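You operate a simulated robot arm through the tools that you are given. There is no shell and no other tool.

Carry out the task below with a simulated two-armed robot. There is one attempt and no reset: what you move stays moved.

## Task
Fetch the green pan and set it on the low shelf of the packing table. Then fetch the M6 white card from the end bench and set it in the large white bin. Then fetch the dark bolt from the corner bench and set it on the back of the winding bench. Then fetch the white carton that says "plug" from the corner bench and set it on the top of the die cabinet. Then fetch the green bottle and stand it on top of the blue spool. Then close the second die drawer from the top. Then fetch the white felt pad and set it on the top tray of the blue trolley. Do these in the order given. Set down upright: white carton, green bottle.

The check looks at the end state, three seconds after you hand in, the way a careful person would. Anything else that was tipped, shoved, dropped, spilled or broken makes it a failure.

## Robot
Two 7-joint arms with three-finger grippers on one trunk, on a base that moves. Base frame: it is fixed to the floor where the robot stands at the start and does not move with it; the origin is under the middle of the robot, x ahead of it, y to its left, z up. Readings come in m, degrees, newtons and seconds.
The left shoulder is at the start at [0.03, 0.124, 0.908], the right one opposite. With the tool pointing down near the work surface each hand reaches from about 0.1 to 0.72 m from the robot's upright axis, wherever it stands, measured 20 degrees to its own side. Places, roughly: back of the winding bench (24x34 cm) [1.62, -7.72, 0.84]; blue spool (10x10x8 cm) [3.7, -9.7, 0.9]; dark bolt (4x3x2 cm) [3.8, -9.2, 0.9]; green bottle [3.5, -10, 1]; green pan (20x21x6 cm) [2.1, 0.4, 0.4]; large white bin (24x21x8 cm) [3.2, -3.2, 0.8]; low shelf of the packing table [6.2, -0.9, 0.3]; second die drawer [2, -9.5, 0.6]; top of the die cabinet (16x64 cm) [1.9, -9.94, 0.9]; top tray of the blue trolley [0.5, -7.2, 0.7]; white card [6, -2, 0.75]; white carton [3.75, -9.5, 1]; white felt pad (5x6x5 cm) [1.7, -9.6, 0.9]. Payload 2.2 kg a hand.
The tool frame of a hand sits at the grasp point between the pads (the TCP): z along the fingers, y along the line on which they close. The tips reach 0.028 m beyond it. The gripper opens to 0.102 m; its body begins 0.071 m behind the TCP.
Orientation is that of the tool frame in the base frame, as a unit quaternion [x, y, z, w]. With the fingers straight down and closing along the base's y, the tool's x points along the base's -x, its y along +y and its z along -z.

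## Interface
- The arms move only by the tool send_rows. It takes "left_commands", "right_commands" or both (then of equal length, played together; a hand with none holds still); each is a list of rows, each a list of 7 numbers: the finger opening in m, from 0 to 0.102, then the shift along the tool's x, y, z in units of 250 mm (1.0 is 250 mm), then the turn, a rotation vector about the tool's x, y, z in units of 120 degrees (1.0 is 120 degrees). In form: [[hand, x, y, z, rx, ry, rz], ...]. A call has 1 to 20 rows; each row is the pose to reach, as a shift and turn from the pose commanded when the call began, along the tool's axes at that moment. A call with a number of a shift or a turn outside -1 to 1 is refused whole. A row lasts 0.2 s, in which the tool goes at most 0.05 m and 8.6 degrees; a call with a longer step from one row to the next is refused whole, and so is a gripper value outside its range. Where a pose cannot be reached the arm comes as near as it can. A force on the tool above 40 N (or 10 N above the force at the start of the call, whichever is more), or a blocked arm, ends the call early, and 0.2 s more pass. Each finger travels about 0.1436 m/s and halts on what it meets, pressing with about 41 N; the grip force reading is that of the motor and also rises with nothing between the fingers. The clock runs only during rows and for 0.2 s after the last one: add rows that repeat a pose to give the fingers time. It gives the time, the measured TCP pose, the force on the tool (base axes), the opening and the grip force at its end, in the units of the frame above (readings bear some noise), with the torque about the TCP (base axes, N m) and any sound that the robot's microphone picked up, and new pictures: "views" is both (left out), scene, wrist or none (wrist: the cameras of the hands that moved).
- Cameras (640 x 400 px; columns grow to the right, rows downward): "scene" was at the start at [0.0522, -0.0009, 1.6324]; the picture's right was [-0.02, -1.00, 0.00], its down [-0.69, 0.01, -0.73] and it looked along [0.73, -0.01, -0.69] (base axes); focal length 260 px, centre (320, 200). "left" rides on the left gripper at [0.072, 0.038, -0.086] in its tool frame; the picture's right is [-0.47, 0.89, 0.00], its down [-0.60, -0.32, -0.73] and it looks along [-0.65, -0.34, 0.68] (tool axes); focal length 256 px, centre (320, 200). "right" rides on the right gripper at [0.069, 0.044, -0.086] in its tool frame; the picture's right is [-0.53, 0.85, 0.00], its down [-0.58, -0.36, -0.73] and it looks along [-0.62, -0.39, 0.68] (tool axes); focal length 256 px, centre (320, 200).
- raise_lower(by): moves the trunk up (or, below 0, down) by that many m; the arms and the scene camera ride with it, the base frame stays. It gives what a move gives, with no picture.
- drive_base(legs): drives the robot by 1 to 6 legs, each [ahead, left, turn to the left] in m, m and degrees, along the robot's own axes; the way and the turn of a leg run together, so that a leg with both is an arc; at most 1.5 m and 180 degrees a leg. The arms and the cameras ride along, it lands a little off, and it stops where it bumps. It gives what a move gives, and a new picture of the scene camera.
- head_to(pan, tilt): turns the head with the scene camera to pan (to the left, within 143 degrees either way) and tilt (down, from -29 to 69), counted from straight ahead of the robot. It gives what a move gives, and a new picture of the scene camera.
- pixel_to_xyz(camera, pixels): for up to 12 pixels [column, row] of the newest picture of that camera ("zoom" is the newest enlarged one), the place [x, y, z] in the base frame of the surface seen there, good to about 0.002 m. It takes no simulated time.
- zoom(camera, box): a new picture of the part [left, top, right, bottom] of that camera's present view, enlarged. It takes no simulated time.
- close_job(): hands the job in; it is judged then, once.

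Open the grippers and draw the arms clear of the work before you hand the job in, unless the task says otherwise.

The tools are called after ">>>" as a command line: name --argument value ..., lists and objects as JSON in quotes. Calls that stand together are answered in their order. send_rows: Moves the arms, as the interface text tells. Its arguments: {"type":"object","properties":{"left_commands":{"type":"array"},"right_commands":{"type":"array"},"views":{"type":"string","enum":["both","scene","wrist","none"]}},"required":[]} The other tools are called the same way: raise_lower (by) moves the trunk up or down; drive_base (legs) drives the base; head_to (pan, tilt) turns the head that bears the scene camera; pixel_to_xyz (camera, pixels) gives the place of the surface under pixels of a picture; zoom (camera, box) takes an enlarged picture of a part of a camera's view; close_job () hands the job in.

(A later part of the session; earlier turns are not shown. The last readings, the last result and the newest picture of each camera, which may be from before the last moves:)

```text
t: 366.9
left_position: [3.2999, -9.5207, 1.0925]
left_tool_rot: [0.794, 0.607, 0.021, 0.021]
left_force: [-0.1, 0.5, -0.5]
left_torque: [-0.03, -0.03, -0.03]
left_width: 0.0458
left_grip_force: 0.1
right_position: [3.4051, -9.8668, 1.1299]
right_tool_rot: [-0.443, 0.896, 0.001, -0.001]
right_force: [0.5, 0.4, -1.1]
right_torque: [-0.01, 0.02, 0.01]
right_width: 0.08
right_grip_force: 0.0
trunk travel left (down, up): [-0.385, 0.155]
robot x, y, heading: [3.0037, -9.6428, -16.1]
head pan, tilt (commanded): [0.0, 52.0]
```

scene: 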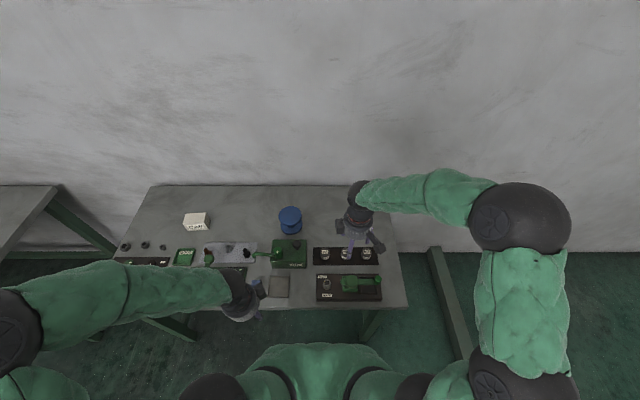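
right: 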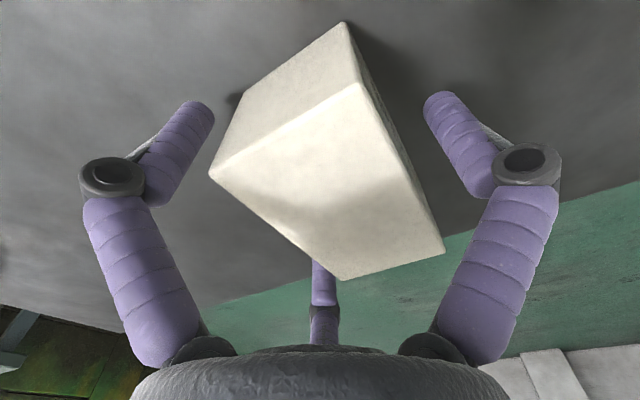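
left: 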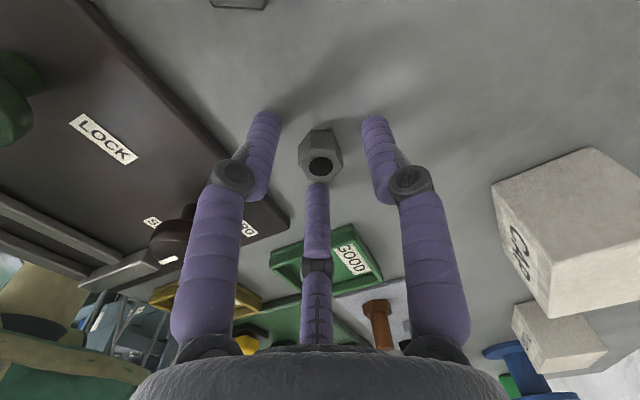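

I turn the right hand so its thumb faces the robot and bring it above the bottle at z≈1.15.

>>> send_rows --right_commands '[[0.09, -0.028, -0.15, -0.04, 0, 0, -0.045], [0.102, -0.056, -0.3, -0.08, 0, 0, -0.09], [0.102, -0.084, -0.45, -0.08, 0, 0, -0.14], [0.102, -0.112, -0.6, -0.08, 0, 0, -0.19], [0.102, -0.14, -0.75, -0.08, 0, 0, -0.233], [0.102, -0.168, -0.904, -0.08, 0, 0, -0.233], [0.102, -0.168, -0.904, -0.08, 0, 0, -0.233]]' --views "both"

```text
t: 368.5
left_position: [3.2986, -9.5205, 1.0926]
left_tool_rot: [0.794, 0.607, 0.022, 0.023]
left_force: [-0.7, 0.3, -0.7]
left_torque: [-0.01, 0.0, 0.03]
left_width: 0.046
left_grip_force: 0.0
right_position: [3.6096, -9.9704, 1.1497]
right_tool_rot: [-0.646, 0.763, 0.001, -0.001]
right_force: [0.3, -0.6, 0.1]
right_torque: [0.03, 0.01, 0.01]
right_width: 0.1019
right_grip_force: 0.1
trunk travel left (down, up): [-0.385, 0.155]
robot x, y, heading: [3.0083, -9.6393, -16.3]
head pan, tilt (commanded): [0.0, 52.0]
```

scene: 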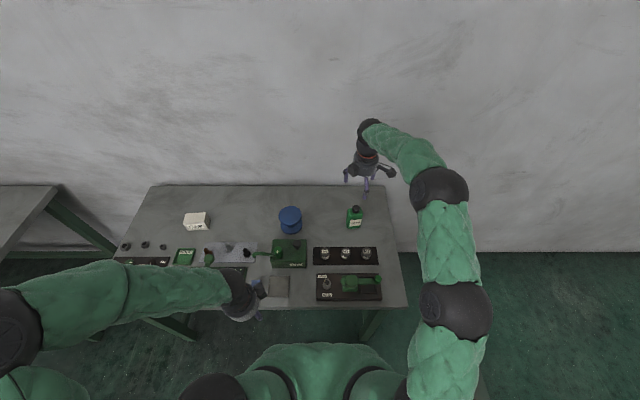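
right: 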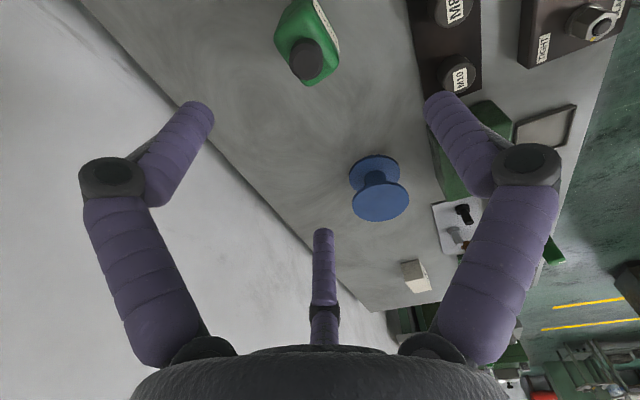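

The bottle is visible in both views. I measure cap and shoulder points with the wrist camera and the scene zoom.

>>> pixel_to_xyz --camera "right" --pixels '[[307, 58], [298, 68], [318, 62], [280, 30], [325, 75], [336, 55], [310, 5], [300, 30], [330, 30]]'

>>> zoom --camera "scene" --box '[330, 195, 386, 230]'

>>> pixel_to_xyz --camera "zoom" --pixels '[[290, 130], [290, 120], [230, 175], [355, 175], [290, 170], [240, 200], [350, 210], [290, 290], [235, 280], [350, 290], [290, 350]]'

```text
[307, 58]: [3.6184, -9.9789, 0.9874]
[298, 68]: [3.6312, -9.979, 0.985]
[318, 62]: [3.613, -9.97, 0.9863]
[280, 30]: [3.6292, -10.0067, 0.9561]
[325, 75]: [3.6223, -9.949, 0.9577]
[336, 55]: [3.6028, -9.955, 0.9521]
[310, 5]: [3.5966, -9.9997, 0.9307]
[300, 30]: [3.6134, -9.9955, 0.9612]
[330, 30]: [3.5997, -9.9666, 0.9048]
```

```text
11.43 times, centred on (358, 212) of scene
```

zoom: 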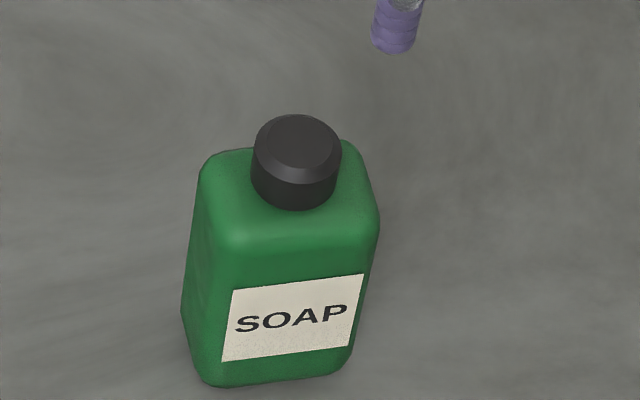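

```text
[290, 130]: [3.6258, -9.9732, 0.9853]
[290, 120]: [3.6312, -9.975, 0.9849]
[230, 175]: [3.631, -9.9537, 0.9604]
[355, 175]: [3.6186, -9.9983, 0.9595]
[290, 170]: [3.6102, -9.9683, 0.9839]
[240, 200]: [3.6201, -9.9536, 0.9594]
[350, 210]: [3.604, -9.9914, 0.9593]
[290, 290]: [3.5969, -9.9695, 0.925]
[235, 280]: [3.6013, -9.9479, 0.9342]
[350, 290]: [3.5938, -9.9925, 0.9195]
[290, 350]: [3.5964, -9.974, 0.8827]
```

Bottle: centre (3.6215,−9.9755), shoulder z 0.96, cap top 0.986, ~6.2×4.8 cm. I fine-align and descend to z≈0.93.

>>> send_rows --right_commands '[[0.102, 0.012, -0.078, 0.05, 0, 0, 0], [0.102, 0.012, -0.078, 0.2, 0, 0, 0], [0.102, 0.012, -0.078, 0.36, 0, 0, 0], [0.102, 0.012, -0.078, 0.52, 0, 0, 0], [0.102, 0.012, -0.078, 0.66, 0, 0, 0], [0.102, 0.012, -0.078, 0.66, 0, 0, 0]]' --views "both"

>>> zoom --camera "scene" --box '[330, 170, 402, 235]'

```text
t: 369.9
left_position: [3.2982, -9.521, 1.0932]
left_tool_rot: [0.794, 0.608, 0.021, 0.022]
left_force: [0.0, 0.0, -0.9]
left_torque: [0.04, 0.01, -0.01]
left_width: 0.046
left_grip_force: 0.0
right_position: [3.6301, -9.9774, 0.9837]
right_tool_rot: [-0.645, 0.764, 0.0, -0.001]
right_force: [0.1, -0.2, 0.1]
right_torque: [0.04, -0.03, 0.0]
right_width: 0.1019
right_grip_force: 0.2
trunk travel left (down, up): [-0.385, 0.155]
robot x, y, heading: [3.0022, -9.64, -16.1]
head pan, tilt (commanded): [0.0, 52.0]
```

scene: 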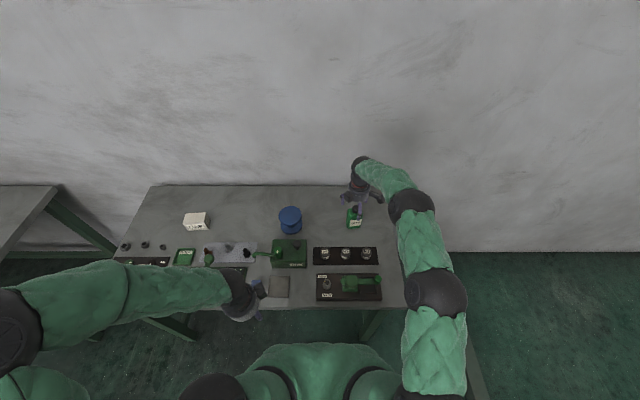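
right: 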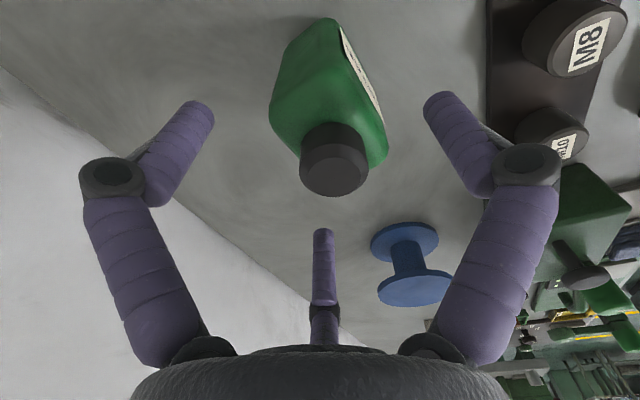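

```text
6.15 times, centred on (366, 202) of scene
```

zoom: 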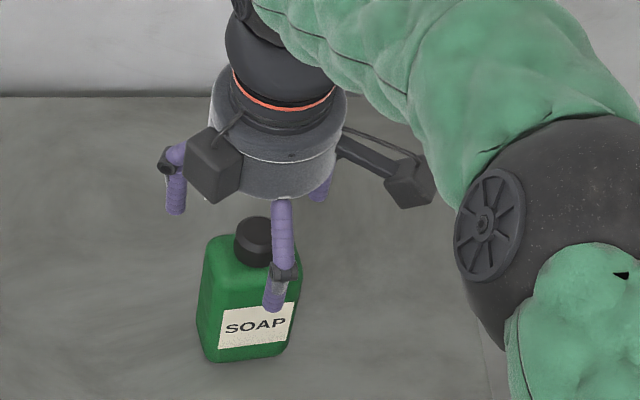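

The bottle stands between the fingers as planned. I descend the remaining 5.4 cm.

>>> send_rows --right_commands '[[0.102, 0, 0, 0.08, 0, 0, 0], [0.102, 0, 0, 0.15, 0, 0, 0], [0.102, 0, 0, 0.205, 0, 0, 0], [0.102, 0, 0, 0.205, 0, 0, 0]]' --views "wrist"

```text
t: 370.9
left_position: [3.2989, -9.5204, 1.0931]
left_tool_rot: [0.793, 0.608, 0.022, 0.022]
left_force: [-0.3, 0.1, -0.2]
left_torque: [-0.02, -0.02, -0.02]
left_width: 0.0461
left_grip_force: 0.0
right_position: [3.6295, -9.9774, 0.9338]
right_tool_rot: [-0.646, 0.763, 0.0, -0.001]
right_force: [0.5, 0.6, 0.3]
right_torque: [0.02, -0.03, 0.01]
right_width: 0.1019
right_grip_force: 0.0
trunk travel left (down, up): [-0.385, 0.155]
robot x, y, heading: [3.0079, -9.6367, -16.3]
head pan, tilt (commanded): [0.0, 52.0]
```

right: 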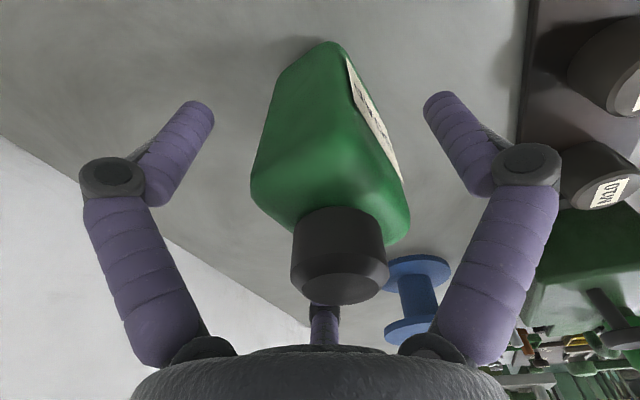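

No contact yet. I close slowly on the bottle's body.

>>> send_rows --right_commands '[[0.094, 0, 0, 0, 0, 0, 0], [0.088, 0, 0, 0, 0, 0, 0], [0.082, 0, 0, 0, 0, 0, 0], [0.077, 0, 0, 0, 0, 0, 0], [0.072, 0, 0, 0, 0, 0, 0], [0.067, 0, 0, 0, 0, 0, 0], [0.062, 0, 0, 0, 0, 0, 0], [0.05, 0, 0, 0, 0, 0, 0], [0.03, 0, 0, 0, 0, 0, 0], [0.03, 0, 0, 0, 0, 0, 0]]' --views "both"

```text
t: 373.1
left_position: [3.2994, -9.5203, 1.0924]
left_tool_rot: [0.794, 0.608, 0.021, 0.022]
left_force: [-0.3, 0.2, -0.3]
left_torque: [0.03, 0.01, 0.01]
left_width: 0.0461
left_grip_force: 0.0
right_position: [3.6285, -9.9764, 0.934]
right_tool_rot: [-0.646, 0.763, 0.001, -0.001]
right_force: [1.6, -1.6, 4.3]
right_torque: [0.01, 0.11, 0.06]
right_width: 0.0654
right_grip_force: 40.7
trunk travel left (down, up): [-0.385, 0.155]
robot x, y, heading: [3.0058, -9.6365, -16.3]
head pan, tilt (commanded): [0.0, 52.0]
```

scene: 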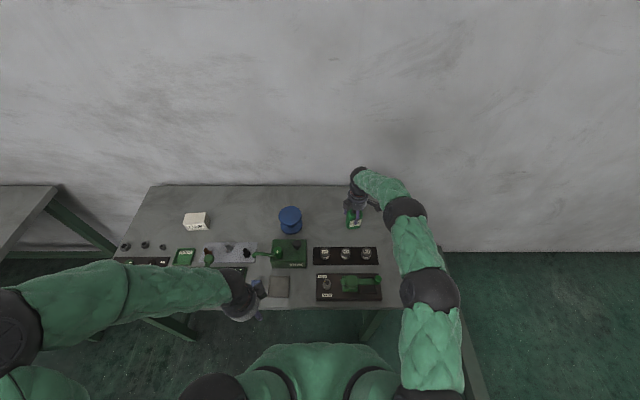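
right: 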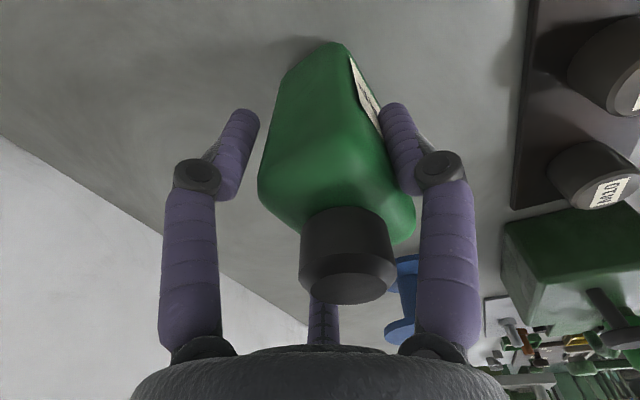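

Gripped (0.065 m, 41 N). I lift 2–3 cm gently and look.

>>> send_rows --right_commands '[[0.03, 0, 0, -0.03, 0, 0, 0], [0.03, 0, 0, -0.07, 0, 0, 0], [0.03, 0, 0, -0.12, 0, 0, 0], [0.03, 0, 0, -0.12, 0, 0, 0], [0.03, 0, 0, -0.12, 0, 0, 0]]' --views "wrist"

>>> zoom --camera "scene" --box '[320, 160, 400, 240]'

```text
t: 374.3
left_position: [3.3008, -9.5216, 1.0927]
left_tool_rot: [0.793, 0.608, 0.022, 0.022]
left_force: [0.0, 1.4, -1.0]
left_torque: [-0.03, 0.02, 0.0]
left_width: 0.046
left_grip_force: 0.1
right_position: [3.6303, -9.9769, 0.9622]
right_tool_rot: [-0.647, 0.763, 0.001, 0.001]
right_force: [0.6, 0.3, -3.1]
right_torque: [0.0, -0.05, 0.0]
right_width: 0.0653
right_grip_force: 41.3
trunk travel left (down, up): [-0.385, 0.155]
robot x, y, heading: [3.0064, -9.6409, -16.4]
head pan, tilt (commanded): [0.0, 52.0]
```

right: 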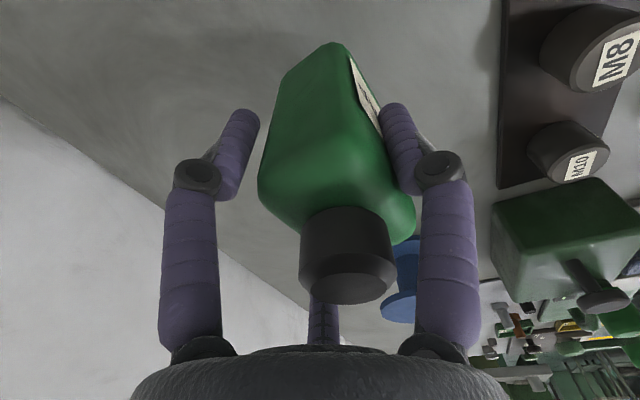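

```text
5.00 times, centred on (360, 200) of scene
```

zoom: 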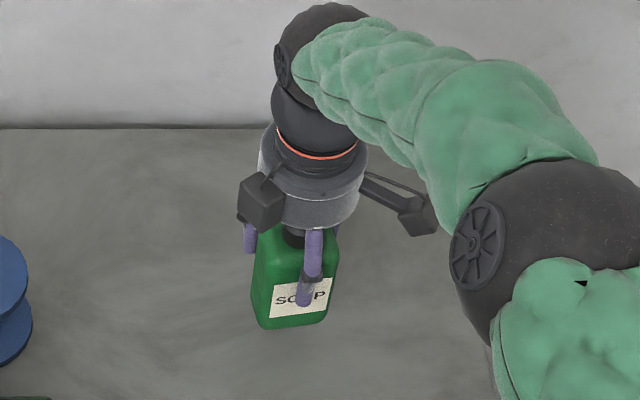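

The bottle hangs upright in the grip. I lift it another 10 cm and measure the spool's top flange edges.

>>> send_rows --right_commands '[[0.03, 0, 0, -0.1, 0, 0, 0], [0.03, 0, 0, -0.2, 0, 0, 0], [0.03, 0, 0, -0.3, 0, 0, 0], [0.03, 0, 0, -0.42, 0, 0, 0], [0.03, 0, 0, -0.42, 0, 0, 0]]' --views "none"

>>> zoom --camera "scene" --box '[270, 200, 310, 240]'

>>> pixel_to_xyz --camera "zoom" --pixels '[[320, 180], [210, 180], [418, 175], [320, 75], [310, 265], [260, 120], [380, 110], [250, 235], [390, 230], [320, 130]]'

```text
t: 375.5
left_position: [3.2995, -9.5212, 1.0925]
left_tool_rot: [0.794, 0.608, 0.021, 0.022]
left_force: [0.8, -0.4, 0.7]
left_torque: [0.03, 0.03, 0.01]
left_width: 0.046
left_grip_force: 0.1
right_position: [3.6299, -9.9767, 1.0662]
right_tool_rot: [-0.647, 0.763, 0.002, 0.0]
right_force: [0.0, -0.5, -2.9]
right_torque: [-0.01, -0.01, 0.02]
right_width: 0.065
right_grip_force: 40.6
trunk travel left (down, up): [-0.385, 0.155]
robot x, y, heading: [3.0045, -9.6376, -16.4]
head pan, tilt (commanded): [0.0, 52.0]
```

```text
10.00 times, centred on (290, 220) of scene
```

zoom: 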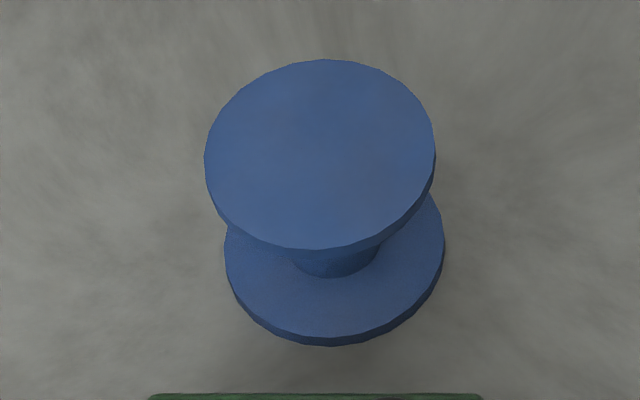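

```text
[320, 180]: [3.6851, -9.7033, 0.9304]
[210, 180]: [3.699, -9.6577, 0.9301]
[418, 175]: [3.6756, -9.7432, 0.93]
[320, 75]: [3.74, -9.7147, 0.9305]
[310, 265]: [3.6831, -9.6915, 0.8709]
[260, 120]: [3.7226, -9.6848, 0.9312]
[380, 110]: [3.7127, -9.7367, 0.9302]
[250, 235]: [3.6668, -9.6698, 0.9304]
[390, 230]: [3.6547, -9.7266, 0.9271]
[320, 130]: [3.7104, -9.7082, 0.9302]
```

Spool top centre ≈(3.699,−9.706), radius 5 cm. I carry the bottle sideways toward it in two stages at bottle-bottom height ≈0.98.

>>> send_rows --right_commands '[[0.03, -0.1, -0.011, -0.02, 0, 0, 0], [0.03, -0.22, -0.025, -0.04, 0, 0, 0], [0.03, -0.34, -0.038, -0.04, 0, 0, 0], [0.03, -0.47, -0.052, -0.04, 0, 0, 0], [0.03, -0.6, -0.067, -0.04, 0, 0, 0], [0.03, -0.6, -0.067, -0.04, 0, 0, 0]]' --views "none"

>>> send_rows --right_commands '[[0.03, -0.12, -0.013, 0, 0, 0, 0], [0.03, -0.25, -0.028, 0, 0, 0, 0], [0.03, -0.38, -0.043, 0, 0, 0, 0], [0.03, -0.47, -0.053, 0, 0, 0, 0], [0.03, -0.514, -0.058, 0, 0, 0, 0], [0.03, -0.514, -0.058, 0, 0, 0, 0]]' --views "both"

>>> zoom --camera "scene" --box '[250, 150, 330, 230]'

```text
t: 376.9
left_position: [3.2994, -9.5217, 1.0931]
left_tool_rot: [0.794, 0.608, 0.021, 0.022]
left_force: [-0.1, 0.2, 0.1]
left_torque: [0.05, 0.0, 0.0]
left_width: 0.046
left_grip_force: 0.0
right_position: [3.6717, -9.8313, 1.0783]
right_tool_rot: [-0.646, 0.764, 0.001, 0.0]
right_force: [0.4, -0.7, -2.6]
right_torque: [0.0, -0.07, -0.02]
right_width: 0.0653
right_grip_force: 41.5
trunk travel left (down, up): [-0.385, 0.155]
robot x, y, heading: [3.0088, -9.6379, -16.5]
head pan, tilt (commanded): [0.0, 52.0]
```

```text
t: 378.3
left_position: [3.3002, -9.5212, 1.0918]
left_tool_rot: [0.794, 0.607, 0.021, 0.022]
left_force: [-0.2, 1.0, 0.1]
left_torque: [0.01, 0.03, 0.0]
left_width: 0.0459
left_grip_force: 0.1
right_position: [3.7009, -9.7059, 1.0764]
right_tool_rot: [-0.647, 0.763, 0.001, -0.001]
right_force: [0.4, -0.3, -2.1]
right_torque: [-0.04, 0.01, 0.0]
right_width: 0.0652
right_grip_force: 41.1
right hand out of reach, approached as far as the arm can: row 5, 6
trunk travel left (down, up): [-0.385, 0.155]
robot x, y, heading: [3.0034, -9.6423, -16.1]
head pan, tilt (commanded): [0.0, 52.0]
```

scene: 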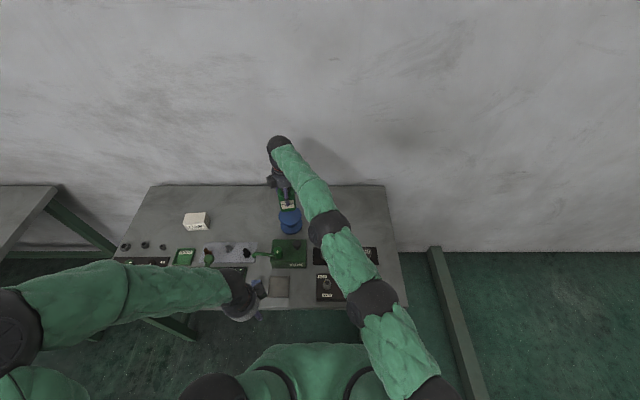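
right: 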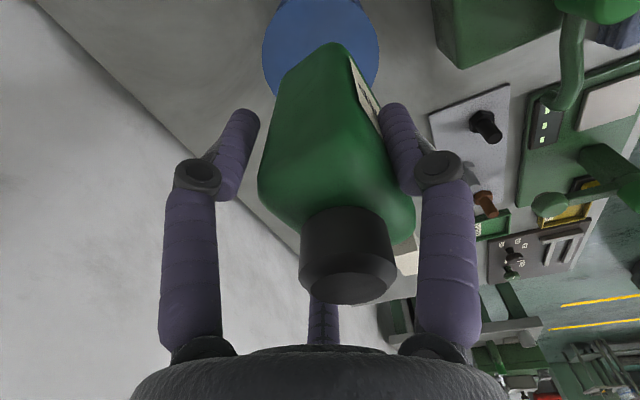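

```text
5.00 times, centred on (290, 190) of scene
```

zoom: 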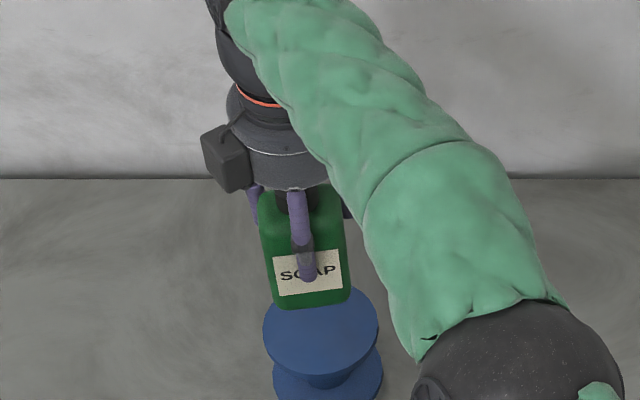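

The arm is at its reach limit there. I move the base 4 cm forward and 4 cm left for margin, then re-centre the bottle over the spool.

>>> drive_base --legs '[[0.04, 0.05, 0]]'

```text
t: 379.3
left_position: [3.3531, -9.4846, 1.093]
left_tool_rot: [0.794, 0.608, 0.02, 0.023]
left_force: [0.4, -0.2, 0.2]
left_torque: [-0.03, 0.05, 0.01]
left_width: 0.046
left_grip_force: 0.2
right_position: [3.7527, -9.6703, 1.077]
right_tool_rot: [-0.646, 0.763, 0.001, -0.001]
right_force: [-0.2, 0.2, -3.7]
right_torque: [-0.03, 0.03, -0.02]
right_width: 0.0651
right_grip_force: 41.1
trunk travel left (down, up): [-0.385, 0.155]
robot x, y, heading: [3.0589, -9.6019, -16.1]
head pan, tilt (commanded): [0.0, 52.0]
```

scene: 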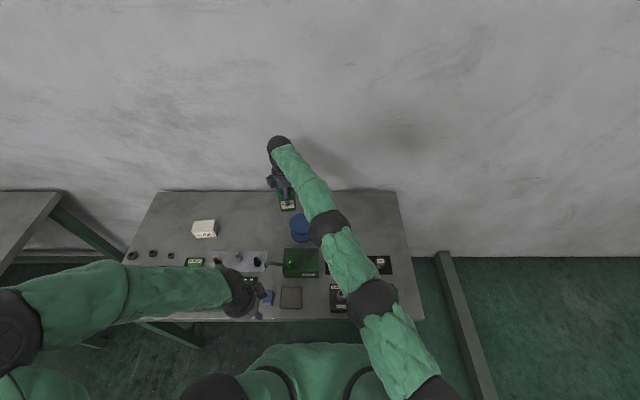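

I move the bottle back over the spool's centre.

>>> send_rows --right_commands '[[0.03, 0.06, 0.06, 0, 0, 0, 0], [0.03, 0.12, 0.12, 0, 0, 0, 0], [0.03, 0.175, 0.18, 0, 0, 0, 0], [0.03, 0.175, 0.18, 0, 0, 0, 0], [0.03, 0.175, 0.18, 0, 0, 0, 0]]' --views "both"

>>> zoom --camera "scene" --box '[260, 170, 340, 250]'

```text
t: 380.5
left_position: [3.3513, -9.4852, 1.0934]
left_tool_rot: [0.793, 0.608, 0.021, 0.022]
left_force: [0.2, 0.6, -0.1]
left_torque: [0.02, -0.02, 0.0]
left_width: 0.0462
left_grip_force: 0.1
right_position: [3.6995, -9.7068, 1.0775]
right_tool_rot: [-0.647, 0.763, 0.0, 0.0]
right_force: [-0.7, 0.1, -3.1]
right_torque: [0.02, -0.05, -0.02]
right_width: 0.0651
right_grip_force: 40.9
trunk travel left (down, up): [-0.385, 0.155]
robot x, y, heading: [3.0566, -9.6028, -16.3]
head pan, tilt (commanded): [0.0, 52.0]
```

scene: 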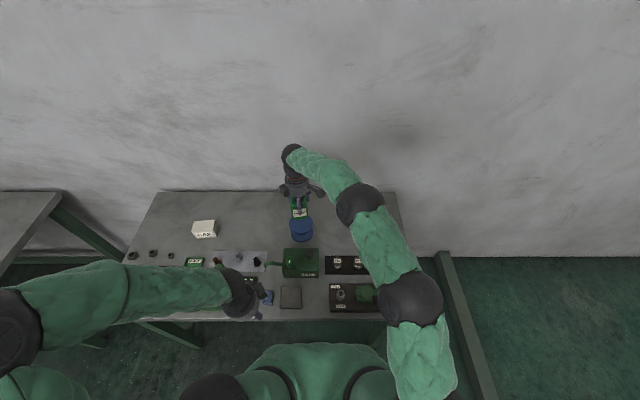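
right: 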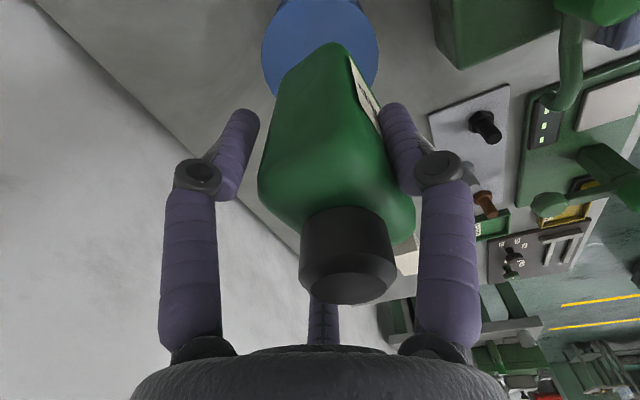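

```text
5.00 times, centred on (300, 210) of scene
```

zoom: 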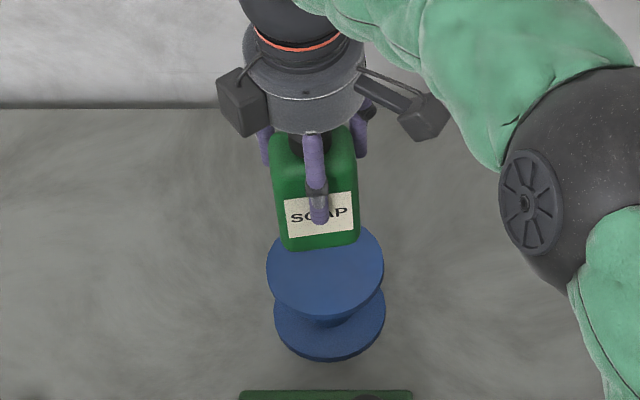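

I re-measure the spool's flange from here to fine-centre the bottle.

>>> pixel_to_xyz --camera "zoom" --pixels '[[271, 262], [379, 262], [325, 312], [300, 300], [350, 300], [285, 290], [368, 290], [325, 265], [320, 210]]'

```text
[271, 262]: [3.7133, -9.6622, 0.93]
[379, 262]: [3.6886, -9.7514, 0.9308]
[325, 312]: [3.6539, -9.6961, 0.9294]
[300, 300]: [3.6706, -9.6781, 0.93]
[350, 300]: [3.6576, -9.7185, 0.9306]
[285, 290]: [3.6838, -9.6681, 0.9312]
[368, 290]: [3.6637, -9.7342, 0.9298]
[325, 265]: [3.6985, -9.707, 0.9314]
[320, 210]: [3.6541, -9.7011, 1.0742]
```

Spool centre confirmed (3.699,−9.706). I shift 6.5 mm and lower the bottle to just above the flange.

>>> send_rows --right_commands '[[0.03, -0.002, -0.026, 0, 0, 0, 0], [0.03, -0.002, -0.026, 0.08, 0, 0, 0], [0.03, -0.002, -0.026, 0.15, 0, 0, 0], [0.03, -0.002, -0.026, 0.2, 0, 0, 0], [0.03, -0.002, -0.026, 0.23, 0, 0, 0], [0.03, -0.002, -0.026, 0.245, 0, 0, 0], [0.03, -0.002, -0.026, 0.245, 0, 0, 0]]' --views "both"

>>> zoom --camera "scene" --box '[270, 190, 330, 250]'

```text
t: 382.1
left_position: [3.3527, -9.4843, 1.0934]
left_tool_rot: [0.793, 0.608, 0.021, 0.022]
left_force: [0.3, 0.4, 0.7]
left_torque: [0.0, 0.0, -0.04]
left_width: 0.0462
left_grip_force: 0.0
right_position: [3.7066, -9.7079, 1.0169]
right_tool_rot: [-0.646, 0.763, 0.0, -0.001]
right_force: [-0.9, 0.3, -2.7]
right_torque: [-0.01, -0.03, -0.02]
right_width: 0.0651
right_grip_force: 41.2
trunk travel left (down, up): [-0.385, 0.155]
robot x, y, heading: [3.0595, -9.6012, -16.3]
head pan, tilt (commanded): [0.0, 52.0]
```

scene: 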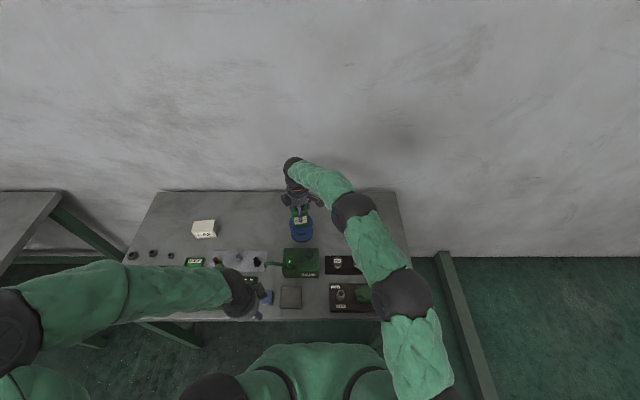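
right: 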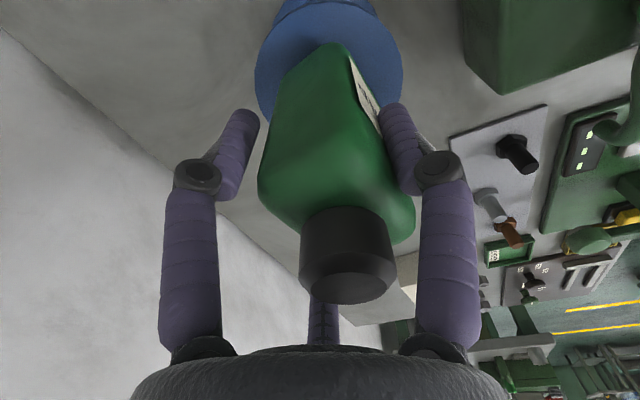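

```text
6.67 times, centred on (300, 220) of scene
```

zoom: 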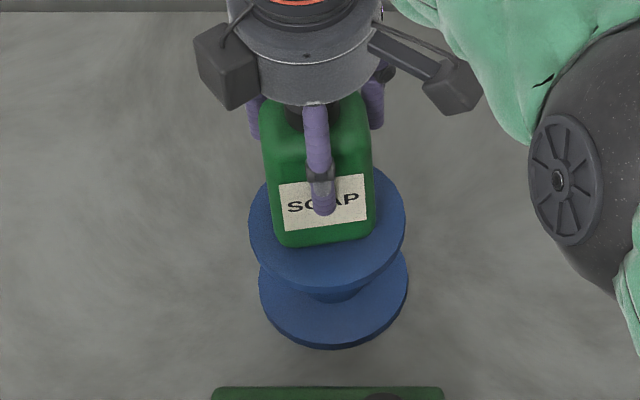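

Centred over the flange, 2–3 mm above it. I lower 3 mm to contact.

>>> send_rows --right_commands '[[0.03, 0, 0, 0.005, 0, 0, 0], [0.03, 0, 0, 0.01, 0, 0, 0], [0.03, 0, 0, 0.013, 0, 0, 0], [0.03, 0, 0, 0.013, 0, 0, 0]]' --views "none"

```text
t: 383.1
left_position: [3.3518, -9.4849, 1.0925]
left_tool_rot: [0.794, 0.608, 0.021, 0.022]
left_force: [-1.4, -1.2, -0.4]
left_torque: [0.03, 0.02, 0.03]
left_width: 0.0458
left_grip_force: 0.1
right_position: [3.7072, -9.7067, 1.0121]
right_tool_rot: [-0.646, 0.763, 0.001, -0.001]
right_force: [0.1, 0.4, -2.9]
right_torque: [-0.01, -0.03, 0.0]
right_width: 0.0649
right_grip_force: 41.0
trunk travel left (down, up): [-0.385, 0.155]
robot x, y, heading: [3.057, -9.601, -16.5]
head pan, tilt (commanded): [0.0, 52.0]
```

Still hanging (−2.9 N). I lower in 1 mm steps until the weight transfers.

>>> send_rows --right_commands '[[0.03, 0, 0, 0.004, 0, 0, 0], [0.03, 0, 0, 0.008, 0, 0, 0], [0.03, 0, 0, 0.008, 0, 0, 0]]' --views "none"

>>> zoom --camera "scene" --box '[280, 210, 320, 240]'

```text
t: 383.9
left_position: [3.3497, -9.4851, 1.0925]
left_tool_rot: [0.794, 0.607, 0.021, 0.022]
left_force: [0.3, 0.2, 0.3]
left_torque: [-0.01, -0.01, 0.02]
left_width: 0.0459
left_grip_force: 0.0
right_position: [3.7074, -9.7074, 1.0135]
right_tool_rot: [-0.646, 0.763, 0.0, 0.001]
right_force: [-2.8, 0.3, 8.1]
right_torque: [0.06, 0.4, -0.04]
right_width: 0.0649
right_grip_force: 40.8
trunk travel left (down, up): [-0.385, 0.155]
robot x, y, heading: [3.0571, -9.6025, -16.6]
head pan, tilt (commanded): [0.0, 52.0]
```

```text
13.33 times, centred on (300, 225) of scene
```

zoom: 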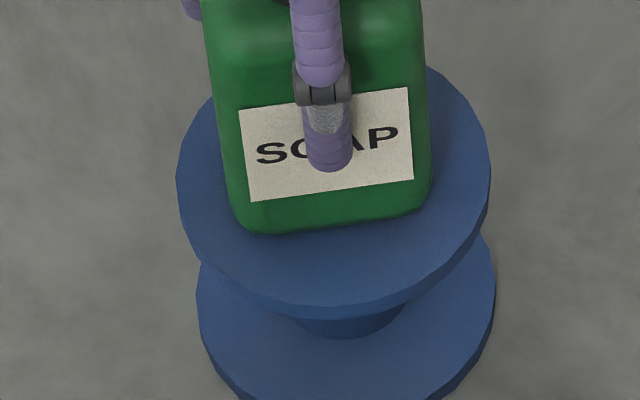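

The bottle rests on the spool (8 N up). I relieve 0.7 mm and open the fingers gradually.

>>> send_rows --right_commands '[[0.03, 0, 0, -0.003, 0, 0, 0], [0.067, 0, 0, -0.003, 0, 0, 0], [0.07, 0, 0, -0.003, 0, 0, 0], [0.075, 0, 0, -0.003, 0, 0, 0], [0.082, 0, 0, -0.003, 0, 0, 0], [0.09, 0, 0, -0.003, 0, 0, 0], [0.1, 0, 0, -0.003, 0, 0, 0], [0.102, 0, 0, -0.003, 0, 0, 0], [0.102, 0, 0, -0.003, 0, 0, 0]]' --views "both"

```text
t: 385.9
left_position: [3.3517, -9.4848, 1.0941]
left_tool_rot: [0.794, 0.607, 0.021, 0.022]
left_force: [0.1, 0.2, 0.2]
left_torque: [0.01, -0.02, 0.01]
left_width: 0.0461
left_grip_force: 0.1
right_position: [3.7072, -9.7079, 1.0117]
right_tool_rot: [-0.645, 0.764, 0.0, -0.001]
right_force: [0.1, 0.6, 0.8]
right_torque: [0.01, -0.01, -0.01]
right_width: 0.1019
right_grip_force: 0.0
trunk travel left (down, up): [-0.385, 0.155]
robot x, y, heading: [3.0598, -9.6025, -16.2]
head pan, tilt (commanded): [0.0, 52.0]
```

scene: 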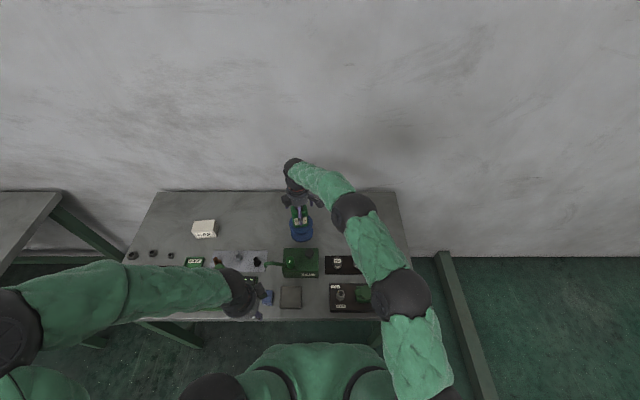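
right: 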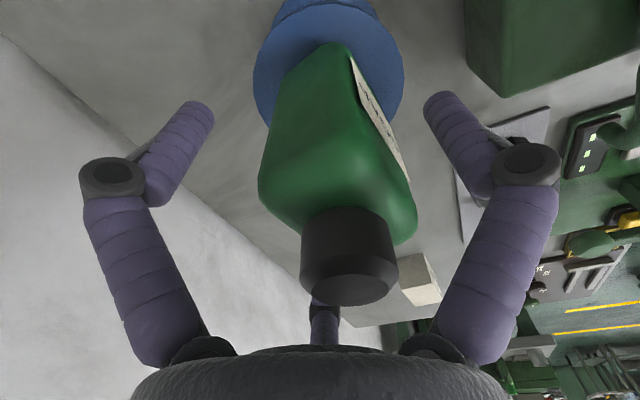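

The bottle stands on the spool. I raise the trunk 0.15 m so the open hand lifts exactly vertically off the bottle.

>>> raise_lower --by 0.15

>>> send_rows --right_commands '[[0.102, 0, 0.12, 0, 0, 0, 0], [0.102, 0, 0.26, 0, 0, 0, 0], [0.102, 0, 0.42, 0, 0, 0, 0], [0.102, 0, 0.58, 0, 0, 0, 0], [0.09, 0.1, 0.72, 0, 0, 0, 0], [0.08, 0.2, 0.86, 0, 0, 0, 0], [0.07, 0.3, 0.96, 0, 0, 0, 0]]' --views "scene"

>>> zoom --camera "scene" --box '[260, 170, 340, 250]'

```text
t: 387.7
left_position: [3.352, -9.485, 1.2425]
left_tool_rot: [0.793, 0.608, 0.021, 0.021]
left_force: [-0.4, 0.4, 0.7]
left_torque: [0.01, -0.03, 0.02]
left_width: 0.0458
left_grip_force: 0.0
right_position: [3.7065, -9.7089, 1.1609]
right_tool_rot: [-0.646, 0.763, 0.002, -0.001]
right_force: [-0.3, -0.4, 0.9]
right_torque: [-0.01, 0.03, -0.02]
right_width: 0.1019
right_grip_force: 0.0
trunk travel left (down, up): [-0.535, 0.005]
robot x, y, heading: [3.0567, -9.6046, -16.2]
head pan, tilt (commanded): [0.0, 52.0]
```

```text
t: 389.3
left_position: [3.3512, -9.4847, 1.2428]
left_tool_rot: [0.794, 0.607, 0.021, 0.022]
left_force: [-0.4, -0.1, -0.5]
left_torque: [-0.01, -0.02, -0.02]
left_width: 0.046
left_grip_force: 0.0
right_position: [3.4558, -9.7425, 1.1628]
right_tool_rot: [-0.646, 0.763, 0.001, 0.001]
right_force: [0.1, -0.6, -0.2]
right_torque: [0.02, -0.01, -0.03]
right_width: 0.0697
right_grip_force: 0.1
trunk travel left (down, up): [-0.535, 0.005]
robot x, y, heading: [3.0586, -9.6059, -16.4]
head pan, tilt (commanded): [0.0, 52.0]
```

scene: 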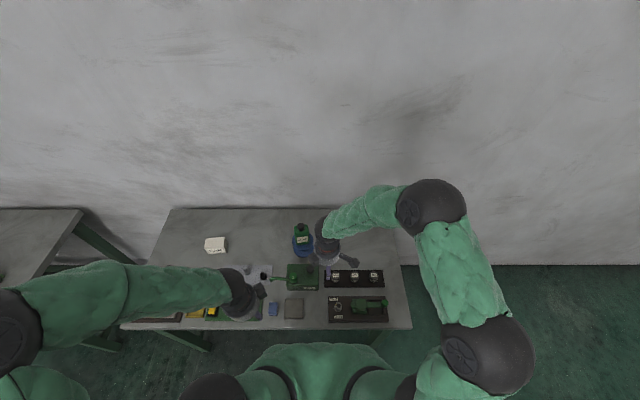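

```text
5.00 times, centred on (300, 210) of scene
```

zoom: 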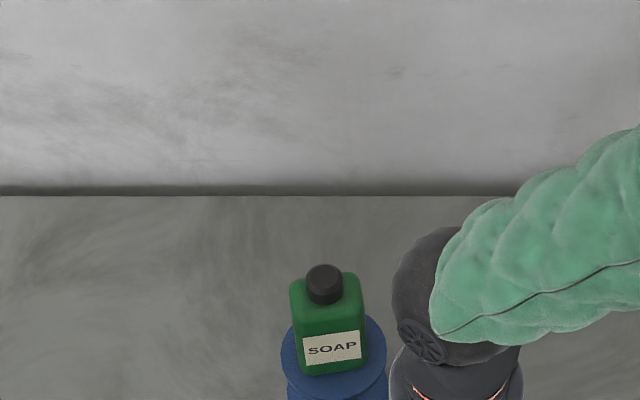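

The bottle stands upright on the blue spool — fifth job done. Next, the open M8 drawer: I back off, turn, and move into the aisle in front of the die cabinet.

>>> drive_base --legs '[[-0.42, 0, 0], [0, 0, -90], [-0.7, 0, 0], [0, -0.6, 0]]'

>>> head_to --pan 0 --tilt 45

```text
t: 392.0
left_position: [2.9512, -9.3658, 1.2438]
left_tool_rot: [0.792, 0.61, 0.022, 0.022]
left_force: [0.9, 0.7, 0.6]
left_torque: [0.03, -0.02, -0.02]
left_width: 0.046
left_grip_force: 0.1
right_position: [3.0591, -9.6217, 1.1644]
right_tool_rot: [-0.648, 0.761, 0.001, -0.001]
right_force: [-0.1, 0.1, 0.0]
right_torque: [-0.03, -0.02, -0.01]
right_width: 0.0699
right_grip_force: 0.1
trunk travel left (down, up): [-0.535, 0.005]
robot x, y, heading: [2.6607, -9.483, -16.2]
head pan, tilt (commanded): [0.0, 52.0]
stopped in leg 1: the robot was blocked; the commanded pose is now the measured one
```

scene: 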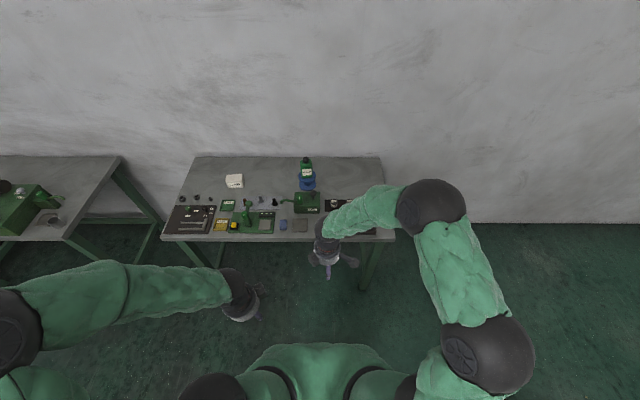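

```text
t: 392.7
left_position: [2.9532, -9.3662, 1.2434]
left_tool_rot: [0.792, 0.61, 0.022, 0.022]
left_force: [0.9, -0.7, 0.4]
left_torque: [-0.02, 0.03, 0.02]
left_width: 0.046
left_grip_force: 0.0
right_position: [3.0611, -9.623, 1.1621]
right_tool_rot: [-0.648, 0.762, 0.001, -0.001]
right_force: [-0.1, 0.4, 0.1]
right_torque: [0.02, 0.0, -0.02]
right_width: 0.07
right_grip_force: 0.1
trunk travel left (down, up): [-0.535, 0.005]
robot x, y, heading: [2.6575, -9.4839, -15.9]
head pan, tilt (commanded): [0.0, 45.0]
```

scene: 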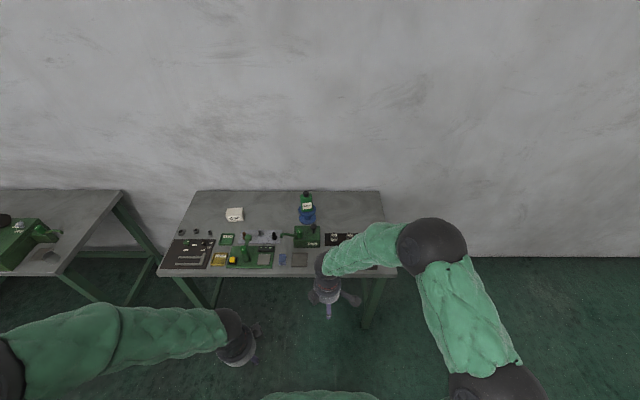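

Blocked right at the end — the base's rear touched the drawer side at s≈4.87. I move 6 cm forward, strafe into the aisle, and only then turn.

>>> drive_base --legs '[[0.08, 0, 0], [0, 0.75, 0], [0, 0, -90]]'

>>> head_to --pan -35 --tilt 40

```text
t: 401.2
left_position: [3.063, -9.0786, 1.2436]
left_tool_rot: [0.991, -0.131, -0.001, 0.03]
left_force: [0.2, 0.2, 0.1]
left_torque: [-0.02, -0.01, 0.03]
left_width: 0.0462
left_grip_force: 0.1
right_position: [2.804, -9.1854, 1.1638]
right_tool_rot: [0.083, 0.997, 0.002, 0.0]
right_force: [-0.1, -0.5, -0.1]
right_torque: [-0.04, 0.0, 0.03]
right_width: 0.07
right_grip_force: 0.1
trunk travel left (down, up): [-0.535, 0.005]
robot x, y, heading: [2.946, -8.7829, -106.1]
head pan, tilt (commanded): [0.0, 45.0]
```

scene: 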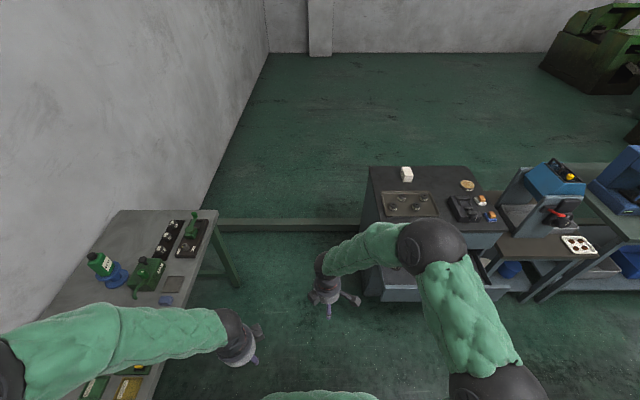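

```text
t: 402.2
left_position: [3.0636, -9.0787, 1.2427]
left_tool_rot: [0.991, -0.131, -0.002, 0.031]
left_force: [-0.2, 1.2, 0.3]
left_torque: [0.04, 0.0, -0.02]
left_width: 0.0461
left_grip_force: 0.2
right_position: [2.8052, -9.1841, 1.1627]
right_tool_rot: [0.082, 0.997, 0.002, 0.001]
right_force: [0.5, -0.2, 0.0]
right_torque: [0.03, 0.0, -0.01]
right_width: 0.07
right_grip_force: 0.0
trunk travel left (down, up): [-0.535, 0.005]
robot x, y, heading: [2.9468, -8.782, -106.2]
head pan, tilt (commanded): [-35.0, 40.0]
```

scene: 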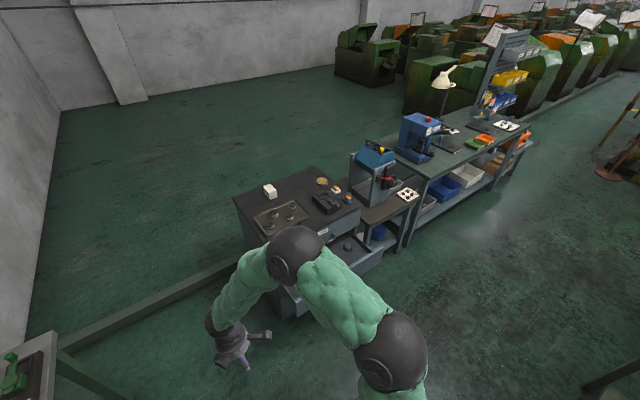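

The carton is still upright on the cabinet. I strafe right 0.7 m to stand in front of the drawers.

>>> drive_base --legs '[[0, -0.7, 0]]'

>>> head_to --pan 0 --tilt 50

```text
t: 406.1
left_position: [2.3929, -8.8825, 1.2431]
left_tool_rot: [0.991, -0.133, 0.0, 0.03]
left_force: [-0.7, 0.0, -0.1]
left_torque: [0.02, -0.01, -0.03]
left_width: 0.0461
left_grip_force: 0.0
right_position: [2.1348, -8.9872, 1.163]
right_tool_rot: [0.084, 0.996, 0.001, 0.001]
right_force: [0.2, 0.4, -0.3]
right_torque: [0.03, 0.01, 0.01]
right_width: 0.07
right_grip_force: 0.1
trunk travel left (down, up): [-0.535, 0.005]
robot x, y, heading: [2.2769, -8.5873, -106.6]
head pan, tilt (commanded): [-35.0, 40.0]
```

scene: 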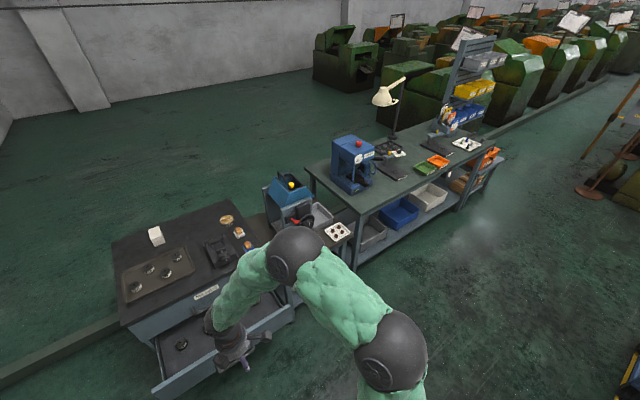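

```text
t: 407.1
left_position: [2.3928, -8.883, 1.243]
left_tool_rot: [0.991, -0.133, -0.001, 0.031]
left_force: [-0.1, 0.0, -0.4]
left_torque: [0.03, 0.04, 0.01]
left_width: 0.0459
left_grip_force: 0.0
right_position: [2.1347, -8.9875, 1.1635]
right_tool_rot: [0.083, 0.997, 0.001, 0.0]
right_force: [-0.6, -0.2, 0.4]
right_torque: [0.01, 0.01, -0.01]
right_width: 0.0699
right_grip_force: 0.0
trunk travel left (down, up): [-0.535, 0.005]
robot x, y, heading: [2.2757, -8.5906, -106.5]
head pan, tilt (commanded): [0.0, 50.0]
```

scene: 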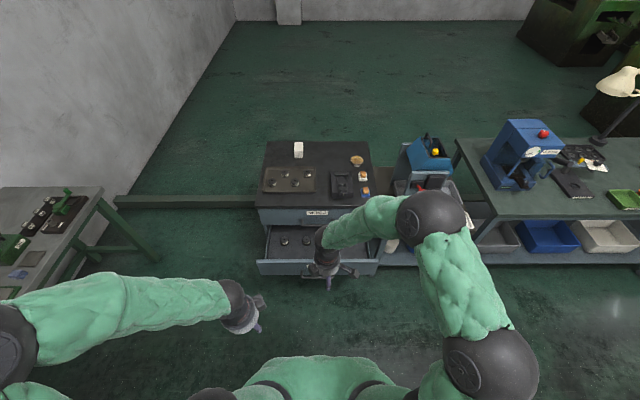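

The open drawer is straight ahead (front at (318,265)). I zoom and measure it.

>>> zoom --camera "scene" --box '[240, 190, 400, 290]'

>>> pixel_to_xyz --camera "zoom" --pixels '[[80, 285], [200, 285], [300, 285], [530, 285], [150, 310], [250, 310], [80, 320], [180, 325], [120, 95], [200, 80], [100, 180], [250, 120]]'

```text
4.00 times, centred on (320, 240) of scene
```

zoom: 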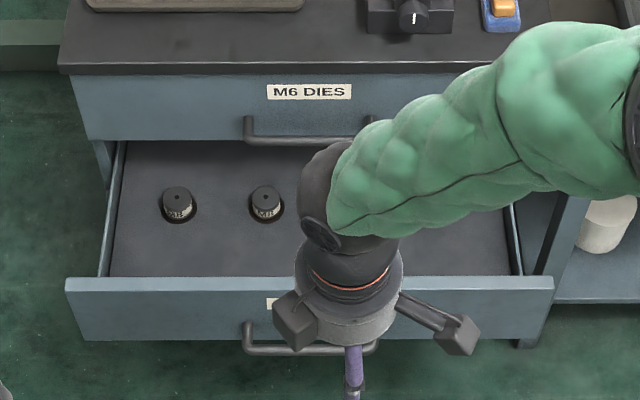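

```text
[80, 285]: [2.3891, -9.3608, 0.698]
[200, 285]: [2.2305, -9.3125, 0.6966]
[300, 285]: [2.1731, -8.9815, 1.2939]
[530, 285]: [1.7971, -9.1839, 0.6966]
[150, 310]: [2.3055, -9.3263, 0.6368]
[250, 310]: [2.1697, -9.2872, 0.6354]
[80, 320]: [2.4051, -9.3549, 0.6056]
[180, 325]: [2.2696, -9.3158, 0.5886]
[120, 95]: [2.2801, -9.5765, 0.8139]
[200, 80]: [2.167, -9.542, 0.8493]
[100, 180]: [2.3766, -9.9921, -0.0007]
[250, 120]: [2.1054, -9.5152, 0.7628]
```

Drawer front face is at d=−8.33 (z 0.56–0.70); the closed plane is d≈−8.578. I lower the trunk 0.40 m and turn the right hand back to its standard yaw, closing the fingers.

>>> raise_lower --by -0.38

>>> send_rows --right_commands '[[0.05, 0, 0, 0, 0, 0, 0.067], [0.03, 0, 0, 0, 0, 0, 0.134], [0.01, 0, 0, 0, 0, 0, 0.202], [0.0, 0, 0, 0, 0, 0, 0.269], [0.0, 0, 0, 0, 0, 0, 0.337], [0.0, 0, 0, 0, 0, 0, 0.404], [0.0, 0, 0, 0, 0, 0, 0.471], [0.0, 0, 0, 0, 0, 0, 0.539], [0.0, 0, 0, 0, 0, 0, 0.606], [0.0, 0, 0, 0, 0, 0, 0.673], [0.0, 0, 0, 0, 0, 0, 0.74], [0.0, 0, 0, 0, 0, 0, 0.805], [0.0, 0, 0, 0, 0, 0, 0.805]]' --views "scene"

```text
t: 410.8
left_position: [2.3918, -8.8815, 0.8636]
left_tool_rot: [0.991, -0.133, -0.001, 0.031]
left_force: [-0.2, 1.0, 0.6]
left_torque: [0.04, -0.03, 0.02]
left_width: 0.0462
left_grip_force: 0.2
right_position: [2.1326, -8.9873, 0.7828]
right_tool_rot: [0.084, 0.996, 0.002, 0.0]
right_force: [0.1, 0.5, 0.7]
right_torque: [-0.02, 0.02, -0.02]
right_width: 0.0701
right_grip_force: 0.0
trunk travel left (down, up): [-0.155, 0.385]
robot x, y, heading: [2.2737, -8.5858, -106.5]
head pan, tilt (commanded): [0.0, 50.0]
```

```text
t: 413.6
left_position: [2.3921, -8.8821, 0.8638]
left_tool_rot: [0.991, -0.133, -0.001, 0.03]
left_force: [0.2, -0.6, -0.7]
left_torque: [0.0, -0.01, 0.02]
left_width: 0.0461
left_grip_force: 0.0
right_position: [2.133, -8.9885, 0.7829]
right_tool_rot: [0.801, 0.599, 0.001, -0.001]
right_force: [0.3, -0.1, -0.5]
right_torque: [0.03, 0.02, 0.0]
right_width: 0.0021
right_grip_force: 30.9
trunk travel left (down, up): [-0.155, 0.385]
robot x, y, heading: [2.2769, -8.592, -106.4]
head pan, tilt (commanded): [0.0, 50.0]
```

scene: 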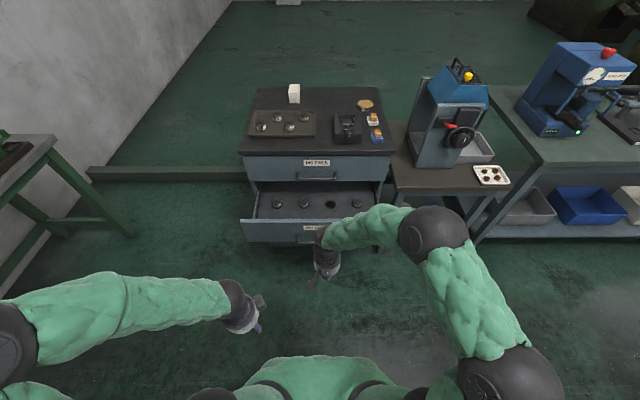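

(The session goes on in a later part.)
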